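You operate a simulated robot arm through the tools that you are given. There is no shell and no other tool. Be economical: measure what you need, move in short steps, check, and stop when the job is done.

Carry out the task below with a simulated robot arm. There is one attempt and no reset: what you move stays moved.

Task
Put the brass weight that says "110 g" from the top of the roller table and the 12 mm silver block from the top of the roller table in the blue bin.
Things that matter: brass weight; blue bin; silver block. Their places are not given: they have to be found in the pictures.

Only the result counts: the job must be done as asked and must still hold three seconds after the hand-in. Knocking over, shifting, dropping, spilling or breaking anything else fails it.

Robot
A 7-joint arm with a two-finger parallel gripper, fixed in place. Base frame: the origin is at the foot of the arm, x ahead of it, y to its left, z up; the work surface is at about z = 0. Readings come in mm, degrees, newtons and seconds.
With the tool pointing down near the work surface it reaches from about 240 to 620 mm from the base axis. Its first joint turns from -66.0 to 66.0 degrees. Payload 2.6 kg.
The TCP is the grasp point between the finger pads, 30 mm short of the fingertips. In the tool frame z runs along the fingers and y along their closing line. The gripper opens to 94 mm. The fingers are 28 mm wide and 10 mm thick; the gripper's body (50 by 96 mm) begins 55 mm behind the TCP.
Orientation is that of the tool frame in the base frame, as a unit quaternion [x, y, z, w]. With the fingers straight down and closing along the base's y, the tool's x points along the base's -x, its y along +y and its z along -z.

Tools
- The arm moves only by the tool servo_tool. Its argument "deltas" is text: rows parted by semicolons, each of 6 numbers parted by spaces: the shift along the tool's x, y, z in units of 20 mm (1.0 is 20 mm), then the turn, a rotation vector about the tool's x, y, z in units of 4 degrees (1.0 is 4 degrees). In form: x y z rx ry rz; .... A call has 1 to 8 rows; each row shifts and turns the commanded pose from where the row before left it, along the tool's axes as they then stand. "jaw" is the finger opening in mm, from 0 to 94, set as the call begins (left out, the last holds). A call with a number of a shift or a turn outside -1 to 1 is refused whole. Each row takes 0.2 s and may step no farther than 50 mm and 8.6 degrees from the row before; otherwise, or with a gripper value out of range, the whole call is refused. A pose out of reach is approached as far as the arm can. The call stops where the force on the tool passes 40 N (or 10 N more than at its start, if that is more) or the arm is blocked; 0.2 s more then pass. Each finger travels about 72 mm/s and halts on what it meets, pressing with about 38 N; the grip force reading is that of the motor and also rises with nothing between the fingers. The clock runs only during rows and for 0.2 s after the last one: add rows that do not move to give the fingers time. The reply holds the time, the measured pose of the TCP, the force on the tool along the base axes, the opening and the grip force, in the units named above and with some noise, and new pictures: "views" is both (left out), scene, wrist or none.
- Cameras (640 x 400 px; columns grow to the right, rows downward): "scene" is fixed at [14.3, 422.5, 573.5]; the picture's right is [-0.91, -0.42, 0.00], its down [-0.24, 0.50, -0.83] and it looks along [0.35, -0.75, -0.56] (base axes); focal length 292 px, centre (320, 200). "wrist" rides on the gripper at [-37, 0, -58] in the tool frame; the picture's right is [0.00, -1.00, 0.00], its down [0.97, 0.00, -0.24] and it looks along [0.24, 0.00, 0.97] (tool axes); focal length 218 px, centre (320, 200).
- point_at(camera, pixels): for up to 12 pixels [column, row] of the newest picture of that camera ("zoom" is the newest enlarged one), the place [x, y, z] in the base frame of the surface seen there, good to about 3 mm, but the place of the scene camera against the robot may be out by one fixed shift of up to 12 mm in any direction. The clock stands still meanwhile.
- zoom(camera, box): a new picture of the part [left, top, right, bottom] of that camera's present view, enlarged. The clock stands still meanwhile.
- close_job(): hands the job in; it is judged then, once.

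Keep the steps short. Do not move on a guess: measure, check each grasp and each placing, and mend mistakes. In all there are 60 turns and 120 pictures (those below and enlarged ones count). Leave the gripper open and the arm clear of the work at the hand-in unless told otherwise, and finish with a single line.

The tools are called after ">>>" as name(argument=value, ...) on one line, values as JSON. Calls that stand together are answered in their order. servo_tool: Moves the arm, as the interface text tells. Its arguments: {"type":"object","properties":{"deltas":{"type":"string"},"jaw":{"type":"number"},"views":{"type":"string","enum":["both","scene","wrist","none"]}},"required":["deltas"]} The other tools are called the same way: point_at (camera, pixels) gives the place of the surface under pixels of a picture; zoom (camera, box) takes an enlarged picture of a part of a camera's view; close_job () hands the job in.

At the start:

```text
clock: 0.0
tcp_pos: [313.3, -179.9, 401.2]
ee_rot: [0.001, 1.0, 0.0, 0.0]
force: [-0.4, -0.5, -1.1]
grip_width: 94.0
grasp_force: 0.1
```

scene: 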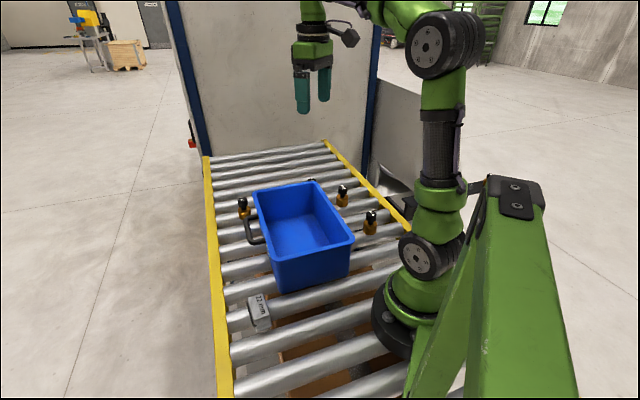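
wrist: 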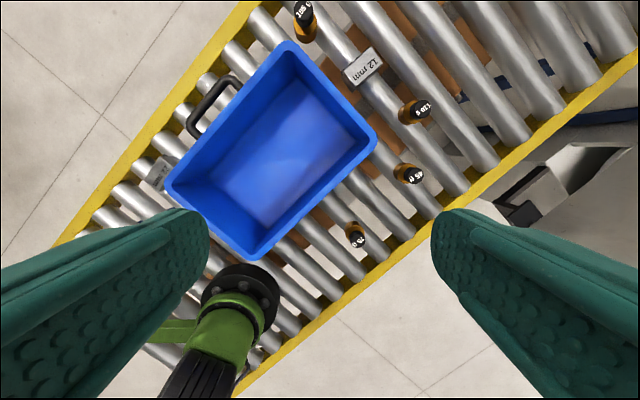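

I see a blue bin, several brass weights and two silver blocks. I'll zoom in on the labels in the wrist view.

>>> zoom(camera="wrist", box=[280, 0, 480, 125])

>>> zoom(camera="wrist", box=[320, 130, 480, 260])

>>> zoom(camera="scene", box=[220, 170, 400, 340])

>>> point_at(camera="wrist", pixels=[[305, 15], [364, 67], [417, 111], [411, 174], [357, 240], [156, 173], [288, 42], [373, 138], [168, 187], [252, 258], [268, 150]])

```text
3.20 times, centred on (380, 62) of wrist
```

zoom: 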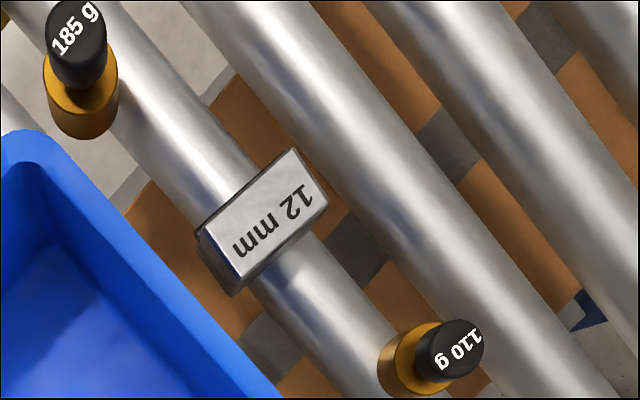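

```text
3.08 times, centred on (400, 195) of wrist
```

zoom: 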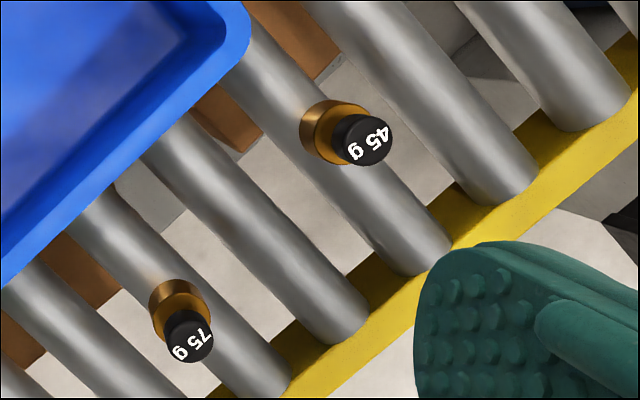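

```text
2.35 times, centred on (310, 255) of scene
```

zoom: 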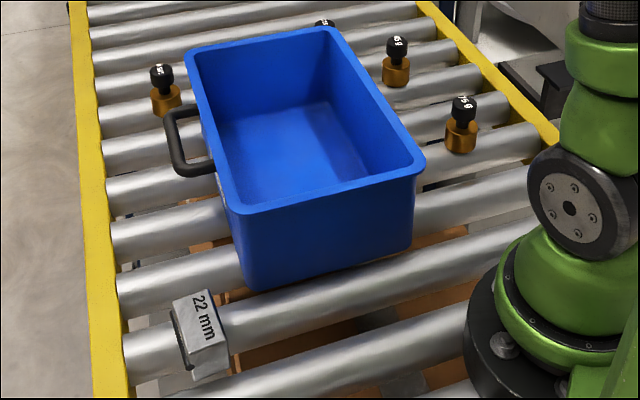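

```text
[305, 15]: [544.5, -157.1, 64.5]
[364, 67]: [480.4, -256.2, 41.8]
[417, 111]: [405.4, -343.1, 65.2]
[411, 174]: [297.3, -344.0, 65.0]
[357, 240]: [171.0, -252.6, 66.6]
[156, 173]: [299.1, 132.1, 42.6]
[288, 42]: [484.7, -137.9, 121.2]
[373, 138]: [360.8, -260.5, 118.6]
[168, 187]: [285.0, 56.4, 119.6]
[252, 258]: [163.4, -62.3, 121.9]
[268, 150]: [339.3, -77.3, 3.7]
```

The 110 g weight is near (405,-343) and the 12 mm block is near (480,-256). I'll move closer above both of them, clear of the bin rim (z about 120).

>>> servo_tool(deltas="-0.79 -0.69 0.94 0 0 0;-0.79 -0.69 0.94 0 0 0;-0.79 -0.69 0.94 0 0 0;-0.79 -0.69 0.94 0 0 0;-0.79 -0.69 0.94 0 0 0;-0.79 -0.69 0.94 0 0 0;-0.79 -0.69 0.94 0 0 0;-0.79 -0.69 0.94 0 0 0", views="wrist")

```text
clock: 1.8
tcp_pos: [439.3, -288.6, 250.1]
ee_rot: [0.0, 1.0, -0.001, 0.0]
force: [-0.5, -0.6, -0.4]
grip_width: 94.1
grasp_force: 0.0
```

wrist: 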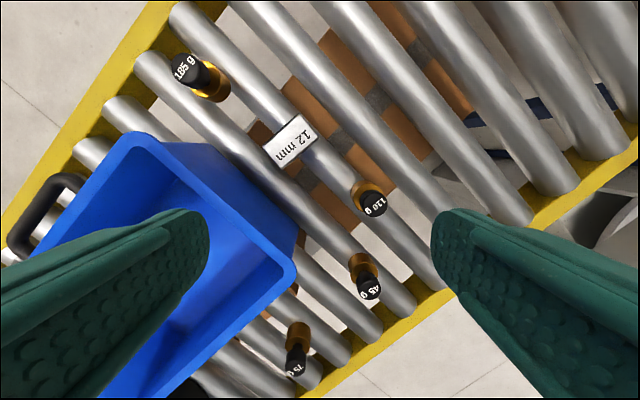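

I'll zoom in on the block and the weight to measure them.

>>> zoom(camera="wrist", box=[240, 90, 400, 220])

```text
3.08 times, centred on (320, 155) of wrist
```

zoom: 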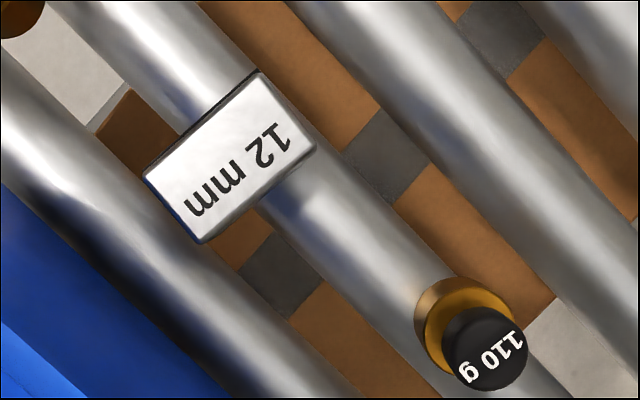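

>>> point_at(camera="zoom", pixels=[[258, 78], [312, 146], [200, 238], [148, 180], [230, 155], [325, 215], [390, 280], [487, 350], [430, 310], [500, 300], [460, 288], [185, 70]])

```text
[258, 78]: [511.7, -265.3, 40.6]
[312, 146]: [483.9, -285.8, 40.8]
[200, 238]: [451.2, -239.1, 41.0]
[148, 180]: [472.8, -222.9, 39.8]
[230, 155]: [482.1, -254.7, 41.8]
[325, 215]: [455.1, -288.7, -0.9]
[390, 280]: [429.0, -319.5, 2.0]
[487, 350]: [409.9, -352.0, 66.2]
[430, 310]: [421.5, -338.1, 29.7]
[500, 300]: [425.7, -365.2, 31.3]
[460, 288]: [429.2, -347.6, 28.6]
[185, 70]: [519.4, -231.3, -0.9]
```

Block: top at z≈41, centre (480,-254), about 57×34 mm, short axis at about 38°. Roller tops are at z≈0. I'll turn the tool +52° about z so it closes along the short side.

>>> servo_tool(deltas="0 0 0 0 0 1;0 0 0 0 0 1;0 0 0 0 0 1;0 0 0 0 0 1;0 0 0 0 0 1;0 0 0 0 0 1;0 0 0 0 0 1;0 0 0 0 0 1", views="none")

>>> servo_tool(deltas="0 0 0 0 0 1;0 0 0 0 0 1;0 0 0 0 0 1;0 0 0 0 0 1;0 0 0 0 0 1;0.04 0.89 1 0 0 0;0.04 0.89 1 0 0 0;0.03 0.89 1 0 0 0", views="wrist")

```text
clock: 3.6
tcp_pos: [439.3, -290.5, 250.0]
ee_rot: [0.276, 0.961, 0.0, 0.0]
force: [0.1, 0.2, 0.3]
grip_width: 94.0
grasp_force: 0.1
```

```text
clock: 5.4
tcp_pos: [479.1, -256.2, 190.8]
ee_rot: [0.439, 0.898, 0.0, 0.0]
force: [0.2, 0.8, 1.1]
grip_width: 94.2
grasp_force: 0.0
```

wrist: 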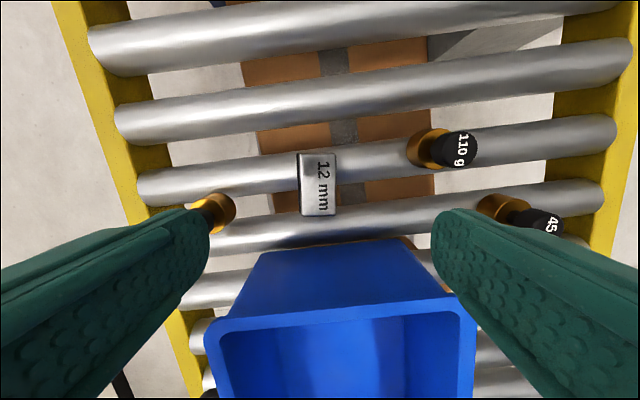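

The block looks aligned with the fingers. I'll re-measure it from here, along with the neighbouring weights and the bin rim.

>>> point_at(camera="wrist", pixels=[[301, 156], [333, 156], [334, 213], [303, 213], [318, 185], [217, 207], [465, 149], [225, 324], [468, 316], [258, 330], [430, 320], [497, 207]])

>>> zoom(camera="wrist", box=[240, 110, 400, 240])

```text
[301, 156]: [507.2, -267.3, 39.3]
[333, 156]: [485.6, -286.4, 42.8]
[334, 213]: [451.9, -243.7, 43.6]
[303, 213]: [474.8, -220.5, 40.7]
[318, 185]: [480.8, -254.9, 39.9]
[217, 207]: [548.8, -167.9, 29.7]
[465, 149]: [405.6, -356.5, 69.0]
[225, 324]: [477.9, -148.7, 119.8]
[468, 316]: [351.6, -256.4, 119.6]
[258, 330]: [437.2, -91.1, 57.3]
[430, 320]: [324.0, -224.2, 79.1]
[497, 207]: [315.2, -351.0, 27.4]
```

```text
3.08 times, centred on (320, 175) of wrist
```

zoom: 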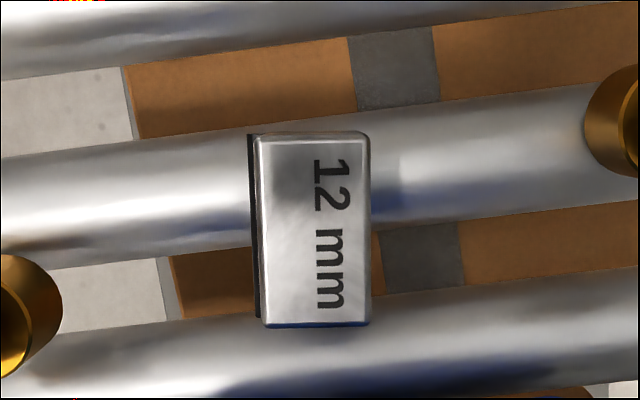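

Centre confirmed at about (480,-254). I'll narrow the jaw to 72 and descend to TCP z≈38, which puts the tips at about z 8, above the rollers.

>>> servo_tool(deltas="0.05 0.1 0.95 0 0 0;0 0 0.95 0 0 0;0 0 0.95 0 0 0;0 0 0.95 0 0 0;0 0 0.95 0 0 0;0 0 0.95 0 0 0;0 0 0.95 0 0 0;0 0 0.95 0 0 0", jaw=72, views="both")

```text
clock: 7.2
tcp_pos: [481.3, -254.8, 37.6]
ee_rot: [0.438, 0.899, 0.001, 0.0]
force: [-0.2, -0.2, -0.5]
grip_width: 72.0
grasp_force: 0.0
```

scene: 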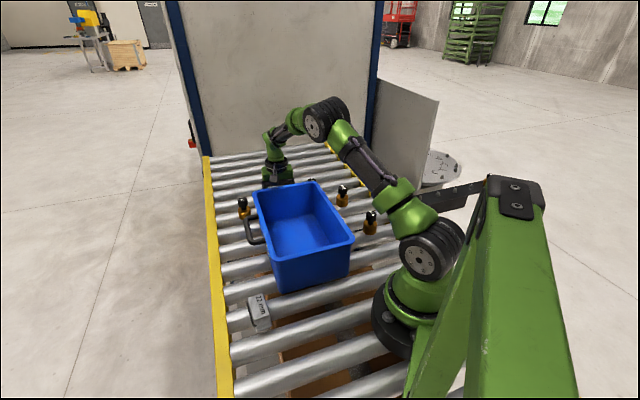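
wrist: 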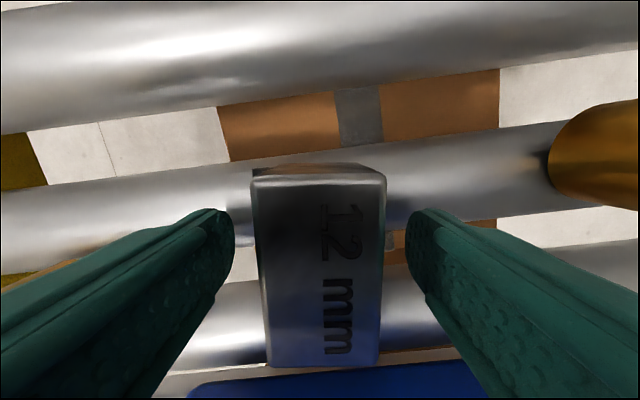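

The fingers straddle the block with no contact force. I'll close now.

>>> servo_tool(deltas="0 0 0 0 0 0;0 0 0 0 0 0;0 0 0 0 0 0;0 0 0 0 0 0", jaw=15, views="wrist")

```text
clock: 8.2
tcp_pos: [481.3, -255.0, 37.9]
ee_rot: [0.438, 0.899, 0.001, 0.0]
force: [-0.6, 0.1, 0.3]
grip_width: 40.3
grasp_force: 38.3
```

wrist: 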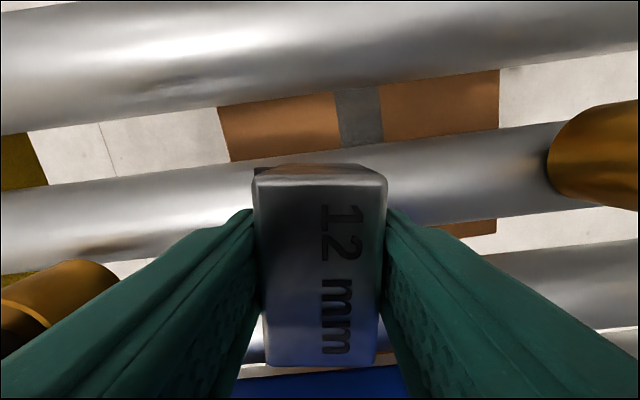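

The jaw holds the block at 40 mm with 38 N. I'll lift straight up.

>>> servo_tool(deltas="0 0 -0.5 0 0 0;0 0 -1 0 0 0;0 0 -1 0 0 0;0 0 -1 0 0 0;0 0 -1 0 0 0;0 0 -1 0 0 0;0 0 -1 0 0 0;0 0 -1 0 0 0", views="both")

```text
clock: 10.0
tcp_pos: [480.1, -255.4, 188.1]
ee_rot: [0.438, 0.899, 0.0, 0.0]
force: [0.0, 0.6, -1.1]
grip_width: 14.9
grasp_force: 0.2
```

scene: 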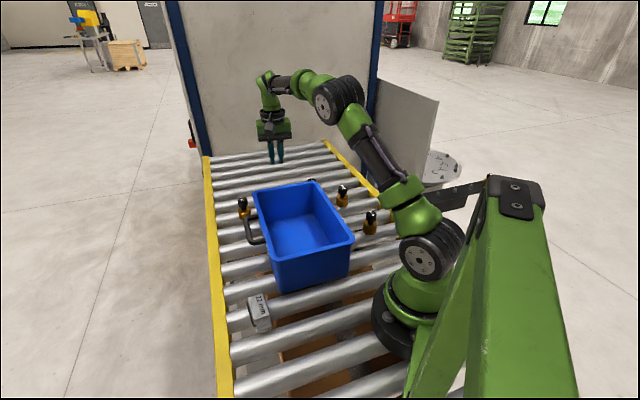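
wrist: 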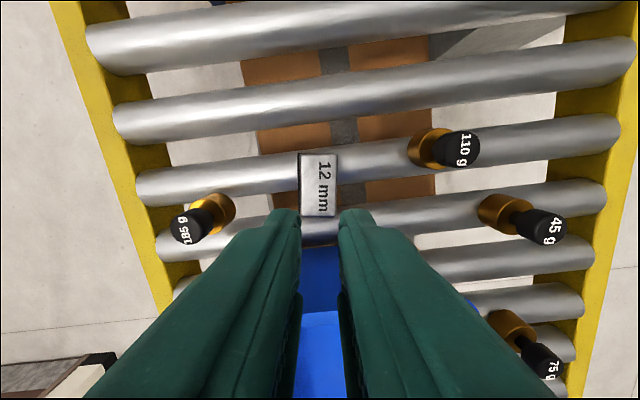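

The block slipped out and sits back at about the same place. The jaw stopped at 40 mm although the top is only about 32 mm wide, so I'll look closer at the block's shape.

>>> zoom(camera="wrist", box=[280, 135, 360, 225])

>>> point_at(camera="wrist", pixels=[[302, 157], [335, 157], [335, 214], [303, 214], [319, 185], [299, 170], [299, 190], [301, 210], [328, 185], [318, 170]])

```text
4.44 times, centred on (320, 180) of wrist
```

zoom: 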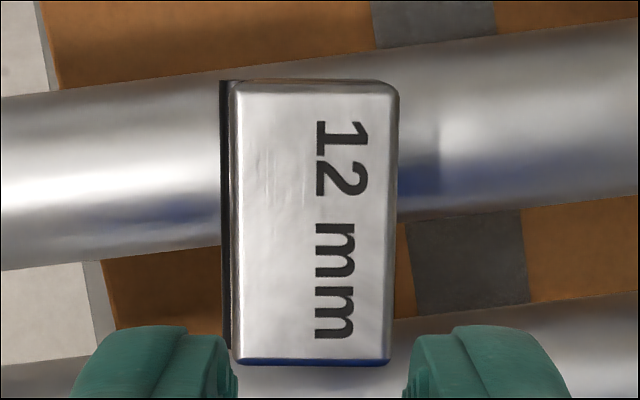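

```text
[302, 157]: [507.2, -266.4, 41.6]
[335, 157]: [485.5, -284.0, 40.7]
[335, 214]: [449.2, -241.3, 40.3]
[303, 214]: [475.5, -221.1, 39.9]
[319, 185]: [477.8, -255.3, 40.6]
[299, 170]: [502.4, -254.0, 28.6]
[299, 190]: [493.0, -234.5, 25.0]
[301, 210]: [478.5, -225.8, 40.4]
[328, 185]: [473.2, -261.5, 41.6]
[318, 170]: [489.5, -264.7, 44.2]
```

There's a dark plate along one long side of the block (zoom column ~226), which may be a slick layer. I'll compare with the 22 mm block in the scene view.

>>> zoom(camera="scene", box=[230, 280, 290, 340])

>>> zoom(camera="scene", box=[270, 160, 350, 210])

```text
6.67 times, centred on (260, 310) of scene
```

zoom: 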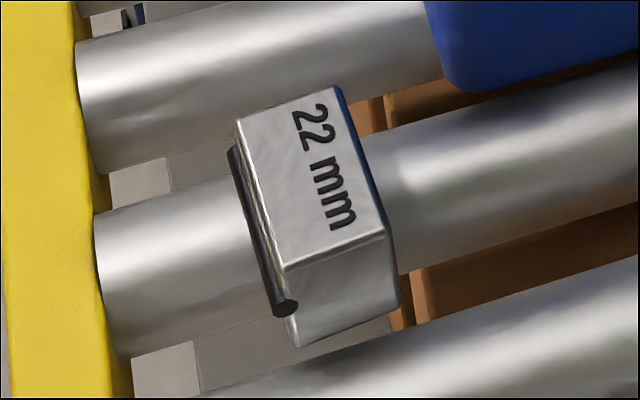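

```text
8.00 times, centred on (310, 185) of scene
```

zoom: 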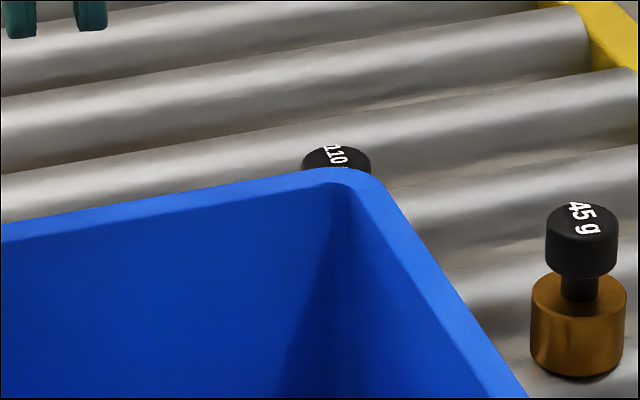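

There's a black rod handle along one long side, so the side pinch only met that round rod. I'll grip the two plain end faces instead (57 mm apart), turning the tool -90° while up high.

>>> servo_tool(deltas="0 0 0 0 0 -1;0 0 0 0 0 -1;0 0 0 0 0 -1;0 0 0 0 0 -1;0 0 0 0 0 -1;0 0 0 0 0 -1;0 0 0 0 0 -1;0 0 0 0 0 -1", jaw=80, views="none")

>>> servo_tool(deltas="0 0 0 0 0 -1;0 0 0 0 0 -1;0 0 0 0 0 -1;0 0 0 0 0 -1;0 0 0 0 0 -1;0 0 0 0 0 -1;0 0 0 0 0 -1;0 0 0 0 0 -1", views="none")

>>> servo_tool(deltas="0 0 0 0 0 -1;0 0 0 0 0 -1;0 0 0 0 0 -1;0 0 0 0 0 -1;0 0 0 0 0 -1;0 0 0 0 0 -1;0 0 0 0 0 -0.5", views="wrist")

```text
clock: 11.8
tcp_pos: [481.1, -255.2, 187.6]
ee_rot: [0.173, 0.985, 0.0, 0.0]
force: [0.1, 0.5, 0.1]
grip_width: 79.8
grasp_force: 0.2
```

```text
clock: 13.6
tcp_pos: [480.4, -254.3, 187.3]
ee_rot: [-0.105, 0.994, -0.001, 0.0]
force: [0.5, -0.6, -0.4]
grip_width: 80.2
grasp_force: 0.1
```

```text
clock: 15.2
tcp_pos: [480.9, -253.9, 187.0]
ee_rot: [-0.326, 0.945, 0.0, 0.0]
force: [1.4, -0.1, -0.3]
grip_width: 80.1
grasp_force: 0.0
```

wrist: 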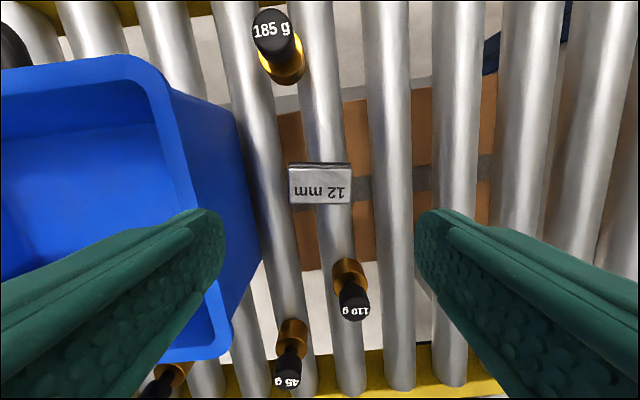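

The block is centred and aligned. I'll check the clearance to the bin rim and the block ends.

>>> point_at(camera="wrist", pixels=[[165, 90], [185, 160], [218, 310], [238, 130], [292, 185], [350, 185], [321, 183], [321, 164], [321, 202], [290, 165]])

>>> zoom(camera="wrist", box=[270, 140, 370, 220])

```text
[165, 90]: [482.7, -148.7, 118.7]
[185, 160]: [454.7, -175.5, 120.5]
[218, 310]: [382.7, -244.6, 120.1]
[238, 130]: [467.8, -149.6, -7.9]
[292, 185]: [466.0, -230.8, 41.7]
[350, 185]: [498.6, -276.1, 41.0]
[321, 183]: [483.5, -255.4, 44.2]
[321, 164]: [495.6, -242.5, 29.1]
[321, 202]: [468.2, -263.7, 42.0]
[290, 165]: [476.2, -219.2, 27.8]
```

```text
5.00 times, centred on (320, 180) of wrist
```

zoom: 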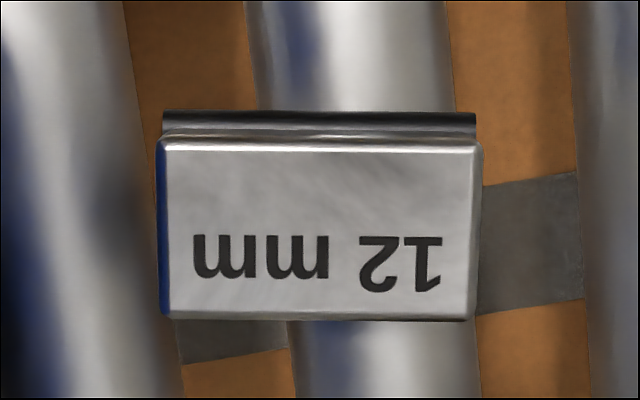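

The rim clears the gripper by about 25 mm, and the rod is shorter than the block, so the end faces are free. I'll descend to z≈36.

>>> servo_tool(deltas="0 0 0.94 0 0 0;0 0 0.94 0 0 0;0 0 0.94 0 0 0;0 0 0.94 0 0 0;0 0 0.94 0 0 0;0 0 0.94 0 0 0;0 0 0.94 0 0 0;0 0 0.94 0 0 0", jaw=76, views="wrist")

```text
clock: 17.0
tcp_pos: [479.6, -253.5, 37.6]
ee_rot: [-0.326, 0.945, 0.0, 0.0]
force: [0.5, -0.3, 0.3]
grip_width: 76.1
grasp_force: 0.0
```

wrist: 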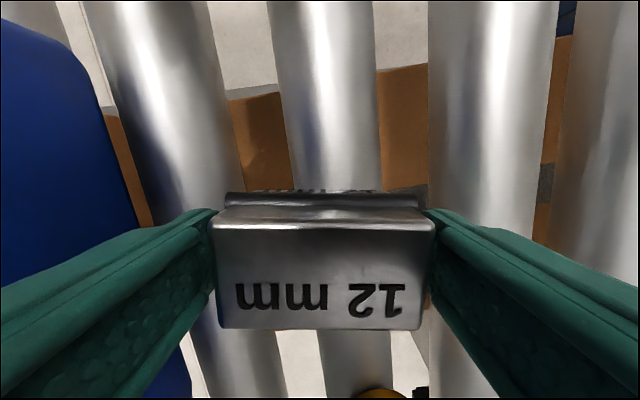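

The fingers are at the end faces. I'll close.

>>> servo_tool(deltas="0 0 0 0 0 0;0 0 0 0 0 0;0 0 0 0 0 0;0 0 0 0 0 0", jaw=40, views="wrist")

```text
clock: 18.0
tcp_pos: [480.0, -254.1, 37.3]
ee_rot: [-0.325, 0.946, 0.0, 0.001]
force: [1.3, -0.1, -0.3]
grip_width: 66.2
grasp_force: 38.3
```

wrist: 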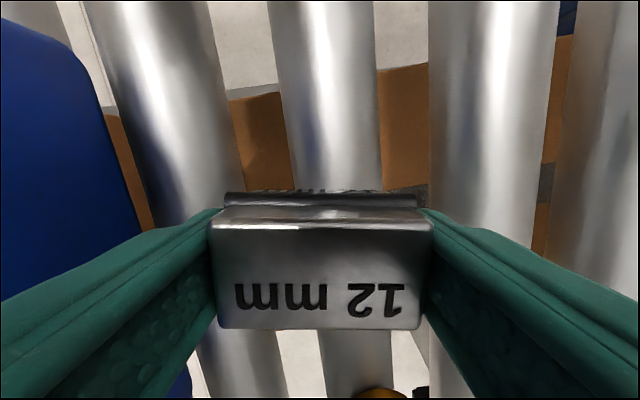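

Gripped at 66 mm. I'll lift gently and check.

>>> servo_tool(deltas="0 0 -0.2 0 0 0;0 0 -0.3 0 0 0;0 0 -0.4 0 0 0;0 0 -0.4 0 0 0;0 0 -0.4 0 0 0", views="wrist")

```text
clock: 19.2
tcp_pos: [480.7, -254.6, 70.6]
ee_rot: [-0.326, 0.945, 0.0, 0.001]
force: [-0.1, -0.5, -5.7]
grip_width: 66.2
grasp_force: 37.3
```

wrist: 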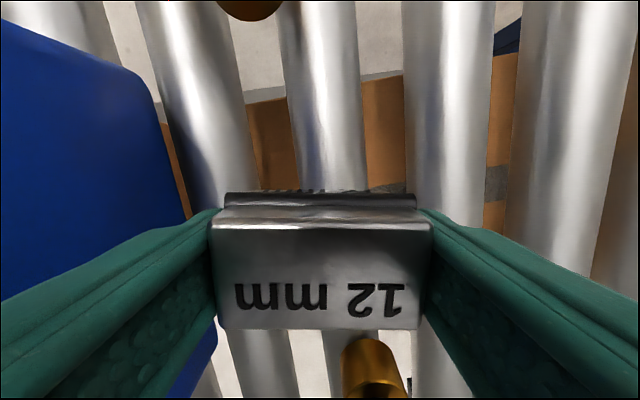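

The block is held (5.7 N load). I'll lift above the bin rim.

>>> servo_tool(deltas="0 0 -0.7 0 0 0;0 0 -0.9 0 0 0;0 0 -0.9 0 0 0;0 0 -0.9 0 0 0;0 0 -0.9 0 0 0;0 0 -0.9 0 0 0;0 0 -0.9 0 0 0;0 0 -0.6 0 0 0", views="none")

>>> servo_tool(deltas="0.1 0.7 0 0 0 0;0.13 1 0 0 0 0;0.13 1 0 0 0 0;0.13 1 0 0 0 0;0.13 1 0 0 0 0;0.13 1 0 0 0 0;0.13 1 0 0 0 0;0.1 0.7 0 0 0 0", views="both")

```text
clock: 21.0
tcp_pos: [480.4, -255.1, 206.7]
ee_rot: [-0.327, 0.945, -0.001, -0.001]
force: [0.8, -0.3, -6.7]
grip_width: 66.3
grasp_force: 38.0
```

```text
clock: 22.8
tcp_pos: [375.2, -150.0, 204.6]
ee_rot: [-0.325, 0.946, 0.0, 0.001]
force: [-0.3, 0.4, -6.5]
grip_width: 66.5
grasp_force: 38.6
```

scene: 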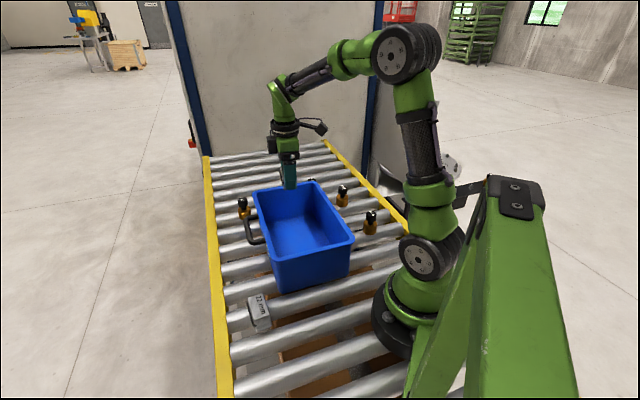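
wrist: 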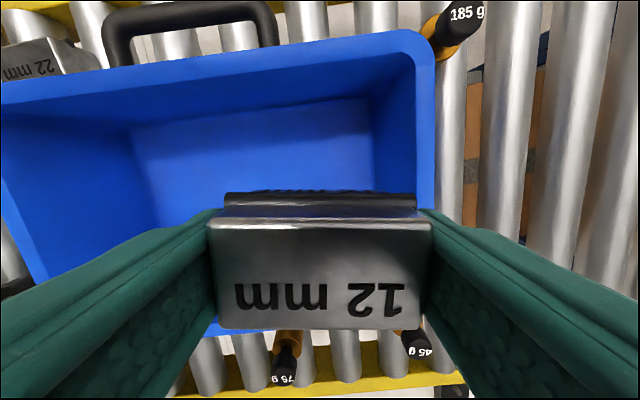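

The grip holds. I'll measure the bin floor and rim in this view to pick the drop spot.

>>> point_at(camera="wrist", pixels=[[366, 102], [135, 127], [371, 185], [155, 200], [405, 40], [416, 60], [250, 150], [20, 90], [430, 190], [350, 130], [200, 62], [36, 280]])

```text
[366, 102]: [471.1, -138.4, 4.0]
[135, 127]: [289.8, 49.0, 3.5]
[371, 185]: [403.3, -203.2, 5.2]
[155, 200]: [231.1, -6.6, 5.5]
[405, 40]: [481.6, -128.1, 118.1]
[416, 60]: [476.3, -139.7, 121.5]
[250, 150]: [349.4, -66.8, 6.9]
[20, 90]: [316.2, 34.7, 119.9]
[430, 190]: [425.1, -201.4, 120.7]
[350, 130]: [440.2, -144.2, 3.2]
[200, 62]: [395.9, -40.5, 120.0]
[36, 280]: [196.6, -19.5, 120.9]
```

TCP is centred across the bin. I'll align to the bin's long axis (-8°), shift 15 mm along it, and start down.

>>> servo_tool(deltas="0 0 0 0 0 -1;0 0 0 0 0 -1;0 0.75 0 0 0 0;0 0 0.9 0 0 0;0 0 1 0 0 0;0 0 1 0 0 0;0 0 1 0 0 0;0 0 0.6 0 0 0", views="both")

```text
clock: 24.6
tcp_pos: [364.0, -140.4, 114.9]
ee_rot: [-0.392, 0.92, 0.0, 0.0]
force: [-0.8, 0.2, -5.3]
grip_width: 66.2
grasp_force: 38.2
```

scene: 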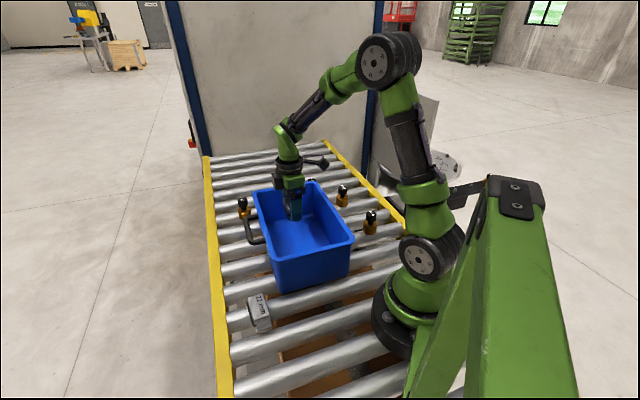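
wrist: 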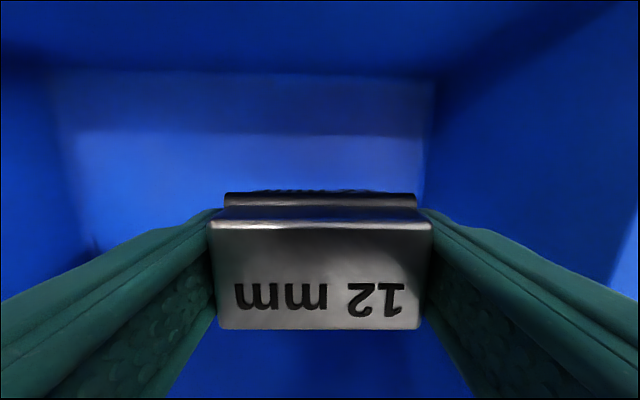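

Inside the bin with clearance all round. I'll lower the last ~69 mm.

>>> servo_tool(deltas="0 0 0.8 0 0 0;0 0 0.8 0 0 0;0 0 0.8 0 0 0;0 0 0.5 0 0 0;0 0 0.3 0 0 0;0 0 0.2 0 0 0", views="none")

```text
clock: 26.0
tcp_pos: [363.6, -140.6, 47.1]
ee_rot: [-0.391, 0.92, 0.0, 0.0]
force: [-0.4, -0.2, -6.0]
grip_width: 66.1
grasp_force: 38.3
```

No floor contact yet, so I'll lower a few more mm in small steps.

>>> servo_tool(deltas="0 0 0.1 0 0 0;0 0 0.05 0 0 0;0 0 0 0 0 0", views="none")

```text
clock: 26.8
tcp_pos: [363.2, -138.9, 44.3]
ee_rot: [-0.39, 0.921, 0.0, 0.0]
force: [0.4, 0.0, -5.1]
grip_width: 66.0
grasp_force: 38.1
```

The block is within about 2 mm of the floor. I'll release it and rise.

>>> servo_tool(deltas="0 0 0.05 0 0 0;0 0 0 0 0 0;0 0 0 0 0 0", jaw=80, views="none")

>>> servo_tool(deltas="0 0 -0.7 0 0 0;0 0 -1 0 0 0;0 0 -1 0 0 0;0 0 -1 0 0 0;0 0 -1 0 0 0;0 0 -1 0 0 0;0 0 -1 0 0 0;0 0 -1 0 0 0", views="wrist")

```text
clock: 27.6
tcp_pos: [363.4, -138.6, 43.1]
ee_rot: [-0.391, 0.92, 0.0, 0.0]
force: [0.0, -0.1, -0.2]
grip_width: 79.9
grasp_force: 0.1
```

```text
clock: 29.4
tcp_pos: [364.1, -138.4, 198.6]
ee_rot: [-0.391, 0.92, 0.0, 0.0]
force: [0.3, 0.4, -0.6]
grip_width: 80.0
grasp_force: 0.0
```

wrist: 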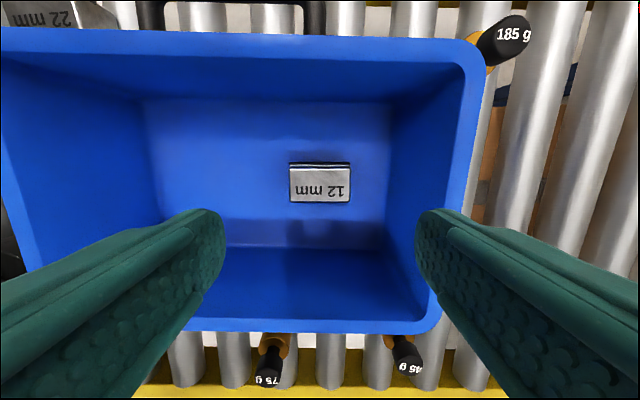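

The block lies in the bin. Next I'll travel high to above the 110 g weight near (410,-352).

>>> servo_tool(deltas="0.6 -0.9 0 0 0 0;0.6 -0.9 0 0 0 0;0.6 -0.9 0 0 0 0;0.6 -0.9 0 0 0 0;0.6 -0.9 0 0 0 0;0.6 -0.9 0 0 0 0;0.6 -0.9 0 0 0 0;0.6 -0.9 0 0 0 0", views="none")

>>> servo_tool(deltas="0.6 -0.9 0 0 0 0;0.6 -0.9 0 0 0 0;0 0 0 0 0 0", views="wrist")

```text
clock: 31.2
tcp_pos: [399.7, -308.6, 195.8]
ee_rot: [-0.392, 0.92, 0.0, 0.0]
force: [-0.6, -0.2, 0.7]
grip_width: 80.1
grasp_force: 0.1
```

```text
clock: 32.0
tcp_pos: [410.1, -351.6, 198.0]
ee_rot: [-0.391, 0.921, -0.001, 0.0]
force: [-0.6, 0.6, 0.1]
grip_width: 79.9
grasp_force: 0.0
```

wrist: 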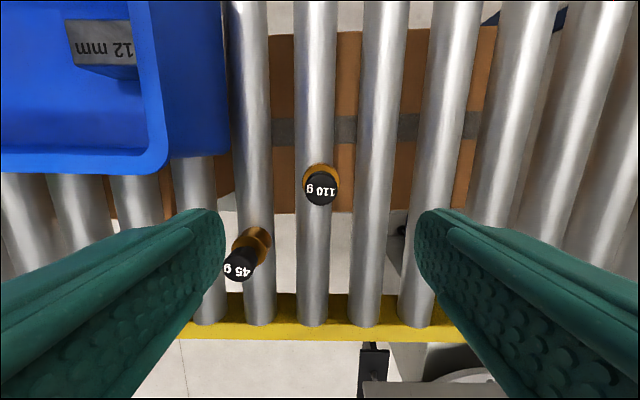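

>>> zoom(camera="wrist", box=[210, 140, 370, 290])

>>> point_at(camera="wrist", pixels=[[321, 188], [308, 188], [335, 188], [321, 203], [321, 174], [321, 167], [242, 264], [256, 232], [307, 170], [336, 170], [165, 130], [325, 230]])

```text
2.67 times, centred on (290, 215) of wrist
```

zoom: 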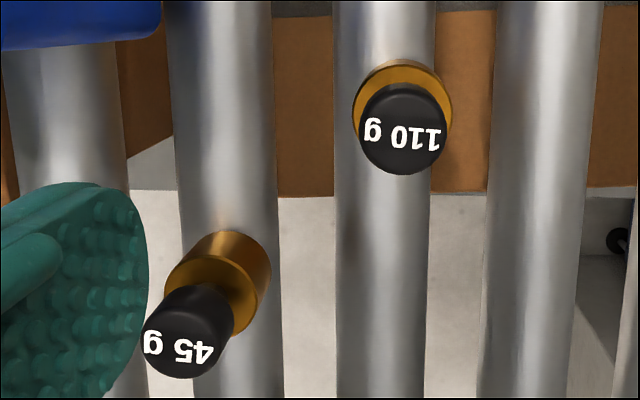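

```text
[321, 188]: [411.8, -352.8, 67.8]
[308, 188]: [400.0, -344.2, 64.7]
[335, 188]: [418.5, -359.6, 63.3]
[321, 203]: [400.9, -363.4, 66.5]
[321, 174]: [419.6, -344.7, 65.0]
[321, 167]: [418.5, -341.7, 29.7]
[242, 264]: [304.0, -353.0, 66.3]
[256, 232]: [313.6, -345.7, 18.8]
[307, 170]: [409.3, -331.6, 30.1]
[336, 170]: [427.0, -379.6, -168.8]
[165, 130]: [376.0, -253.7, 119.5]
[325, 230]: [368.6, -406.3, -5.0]
```

The weight's centre is at (411,-352.5) and TCP is right above it. The 45 g weight is about 75 mm away on both tool axes, so it's clear. I'll descend with jaw 60.

>>> servo_tool(deltas="0 0 1 0 0 0;0 0 1 0 0 0;0 0 1 0 0 0;0 0 1 0 0 0;0 0 1 0 0 0;0 0 1 0 0 0;0 0 1 0 0 0;0 0 1 0 0 0", jaw=60, views="wrist")

```text
clock: 33.8
tcp_pos: [409.6, -350.6, 38.0]
ee_rot: [-0.39, 0.921, 0.0, 0.0]
force: [0.3, 0.4, -0.6]
grip_width: 59.7
grasp_force: 0.0
```

wrist: 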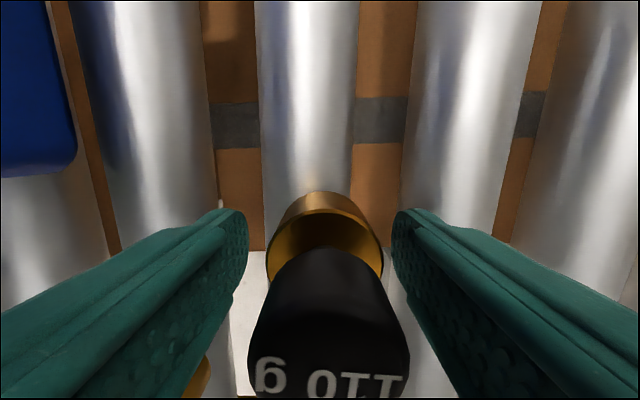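

The weight sits between the fingers. I'll go down 3 mm more and close.

>>> servo_tool(deltas="0.05 -0.08 0.15 0 0 0;0 0 0 0 0 0;0 0 0 0 0 0;0 0 0 0 0 0", jaw=10, views="wrist")

```text
clock: 34.8
tcp_pos: [411.0, -352.5, 35.8]
ee_rot: [-0.391, 0.92, -0.001, 0.0]
force: [-4.4, 5.1, 16.1]
grip_width: 39.0
grasp_force: 38.2
```

wrist: 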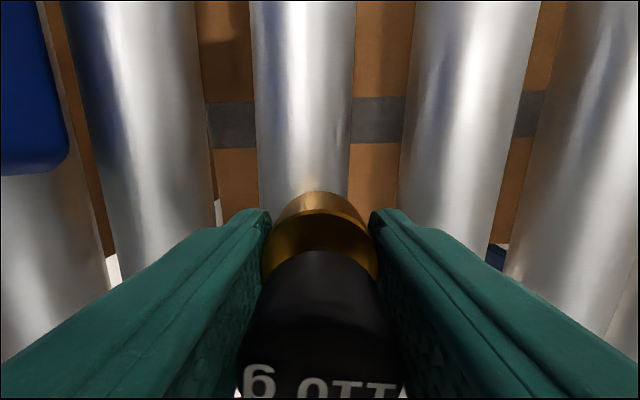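

The jaw holds the 39 mm body (matches the pixel width). There's a 16 N upward force, likely a tip brushing the roller. I'll lift gently.

>>> servo_tool(deltas="0 0 -0.2 0 0 0;0 0 -0.3 0 0 0;0 0 -0.4 0 0 0;0 0 -0.4 0 0 0;0 0 -0.4 0 0 0", views="wrist")

```text
clock: 36.0
tcp_pos: [410.6, -352.5, 68.4]
ee_rot: [-0.39, 0.921, 0.001, 0.0]
force: [0.4, -0.6, -0.7]
grip_width: 39.3
grasp_force: 37.4
```

wrist: 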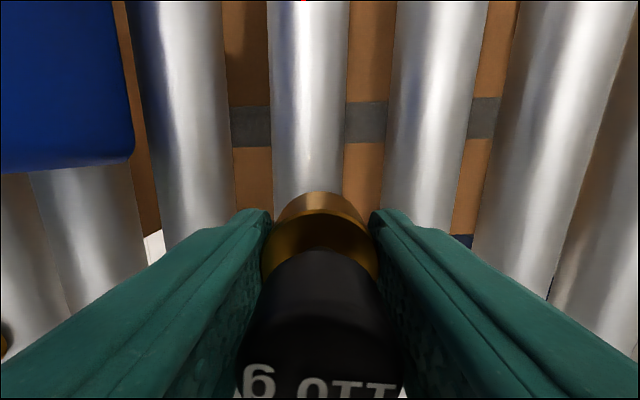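

It's held. I'll lift above the rim, then carry it to the free half of the bin, near (282,-60).

>>> servo_tool(deltas="0 0 -0.8 0 0 0;0 0 -0.9 0 0 0;0 0 -0.9 0 0 0;0 0 -0.9 0 0 0;0 0 -0.9 0 0 0;0 0 -0.9 0 0 0;0 0 -0.9 0 0 0;0 0 -0.8 0 0 0", views="none")

>>> servo_tool(deltas="-0.38 0.925 0 0 0 0;-0.38 0.925 0 0 0 0;-0.38 0.925 0 0 0 0;-0.38 0.925 0 0 0 0;-0.38 0.925 0 0 0 0;-0.38 0.925 0 0 0 0;-0.38 0.925 0 0 0 0;-0.38 0.925 0 0 0 0", views="none")

>>> servo_tool(deltas="-0.38 0.925 0 0 0 0;-0.38 0.925 0 0 0 0;-0.38 0.925 0 0 0 0;-0.38 0.925 0 0 0 0;-0.38 0.925 0 0 0 0;-0.38 0.925 0 0 0 0;-0.38 0.925 0 0 0 0;-0.38 0.925 0 0 0 0", views="both")

```text
clock: 37.8
tcp_pos: [409.5, -352.0, 209.5]
ee_rot: [-0.391, 0.92, 0.0, 0.0]
force: [0.2, 0.1, -1.5]
grip_width: 39.0
grasp_force: 38.2
```

```text
clock: 39.6
tcp_pos: [345.8, -205.2, 208.3]
ee_rot: [-0.39, 0.921, 0.001, -0.001]
force: [-0.5, -0.5, -1.9]
grip_width: 39.2
grasp_force: 38.5
```

```text
clock: 41.4
tcp_pos: [282.5, -59.4, 207.4]
ee_rot: [-0.391, 0.92, 0.0, 0.001]
force: [-0.3, 0.3, -1.8]
grip_width: 39.3
grasp_force: 38.0
```

scene: 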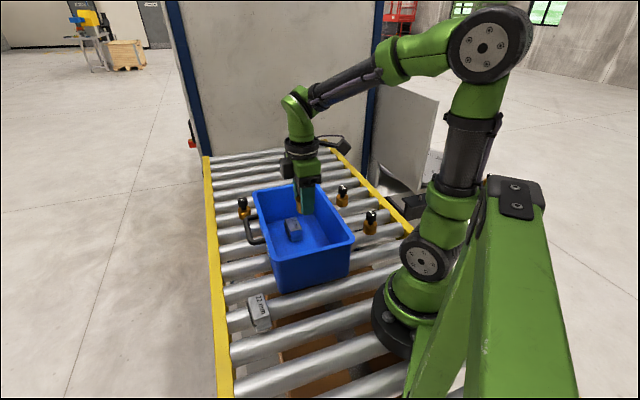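
wrist: 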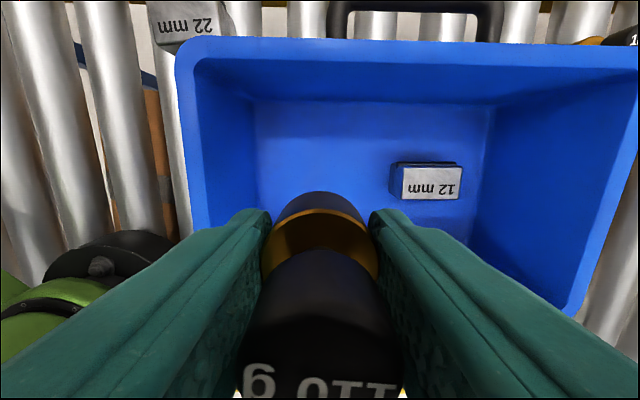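

The weight is over the free half of the bin. I'll lower it.

>>> servo_tool(deltas="0 0 1 0 0 0;0 0 1 0 0 0;0 0 1 0 0 0;0 0 1 0 0 0;0 0 1 0 0 0;0 0 1 0 0 0;0 0 1 0 0 0;0 0 0.6 0 0 0", views="none")

>>> servo_tool(deltas="0 0 0.2 0 0 0;0 0 0.2 0 0 0;0 0 0.1 0 0 0;0 0 0 0 0 0", views="wrist")

```text
clock: 43.2
tcp_pos: [281.9, -59.4, 56.4]
ee_rot: [-0.392, 0.92, 0.0, 0.001]
force: [0.2, 0.6, -0.8]
grip_width: 39.0
grasp_force: 38.2
```

```text
clock: 44.2
tcp_pos: [282.3, -59.2, 44.2]
ee_rot: [-0.391, 0.92, 0.0, 0.0]
force: [0.2, 0.7, -0.8]
grip_width: 39.3
grasp_force: 38.0
```

wrist: 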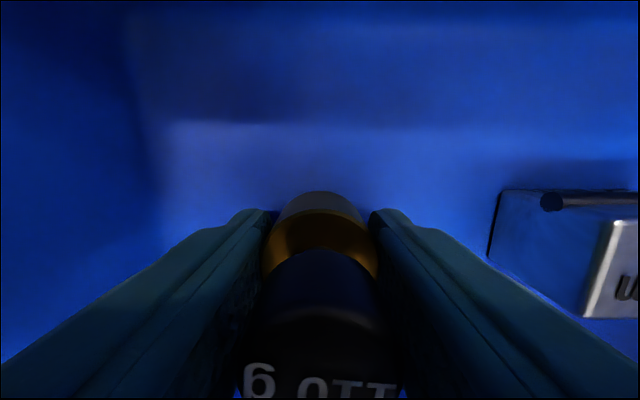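

The weight is just above the floor. I'll lower 2 mm, release and rise.

>>> servo_tool(deltas="0 0 0.1 0 0 0;0 0 0.04 0 0 0;0 0 0 0 0 0", views="none")

>>> servo_tool(deltas="0 0 0 0 0 0;0 0 0 0 0 0;0 0 0 0 0 0", jaw=62, views="none")

>>> servo_tool(deltas="0 0 -0.7 0 0 0;0 0 -1 0 0 0;0 0 -1 0 0 0;0 0 -1 0 0 0;0 0 -1 0 0 0;0 0 -1 0 0 0;0 0 -1 0 0 0;0 0 -1 0 0 0", views="none")

>>> servo_tool(deltas="0 0 -1 0 0 0;0 0 -1 0 0 0;0 0 -1 0 0 0;0 0 -1 0 0 0;0 0 -1 0 0 0;0 0 0 0 0 0", jaw=90, views="both")

```text
clock: 45.0
tcp_pos: [282.2, -59.4, 44.4]
ee_rot: [-0.39, 0.921, 0.0, 0.0]
force: [-0.2, -0.3, -0.9]
grip_width: 39.3
grasp_force: 38.9
```

```text
clock: 45.8
tcp_pos: [282.9, -59.3, 43.9]
ee_rot: [-0.391, 0.921, 0.0, -0.001]
force: [0.7, 0.4, -0.3]
grip_width: 62.0
grasp_force: 0.1
```

```text
clock: 47.6
tcp_pos: [280.7, -59.2, 199.6]
ee_rot: [-0.391, 0.921, 0.0, 0.001]
force: [0.4, -0.6, 1.0]
grip_width: 62.0
grasp_force: 0.0
```

```text
clock: 49.0
tcp_pos: [282.7, -59.3, 296.1]
ee_rot: [-0.391, 0.92, 0.0, 0.0]
force: [-0.3, 0.2, -0.6]
grip_width: 89.8
grasp_force: 0.1
```

scene: 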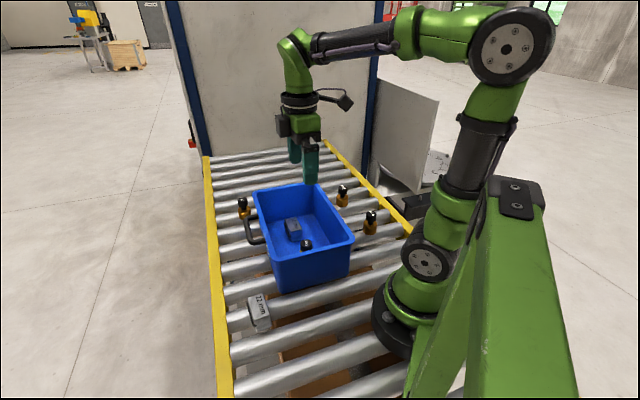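
wrist: 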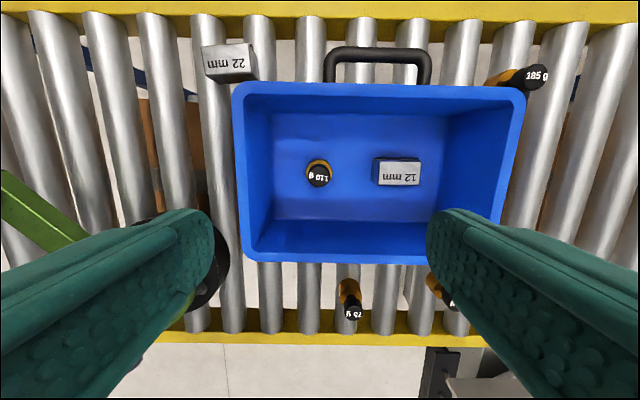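

Both objects are in the bin, the weight is upright, everything else is where it was, and the gripper is open and clear. I'll hand in.

>>> close_job()

```text
The job is handed in.
```

The 110 g brass weight and the 12 mm silver block are both in the blue bin; the block slipped from the first grip and settled in place on the rollers before I re-gripped it, and nothing else was moved.
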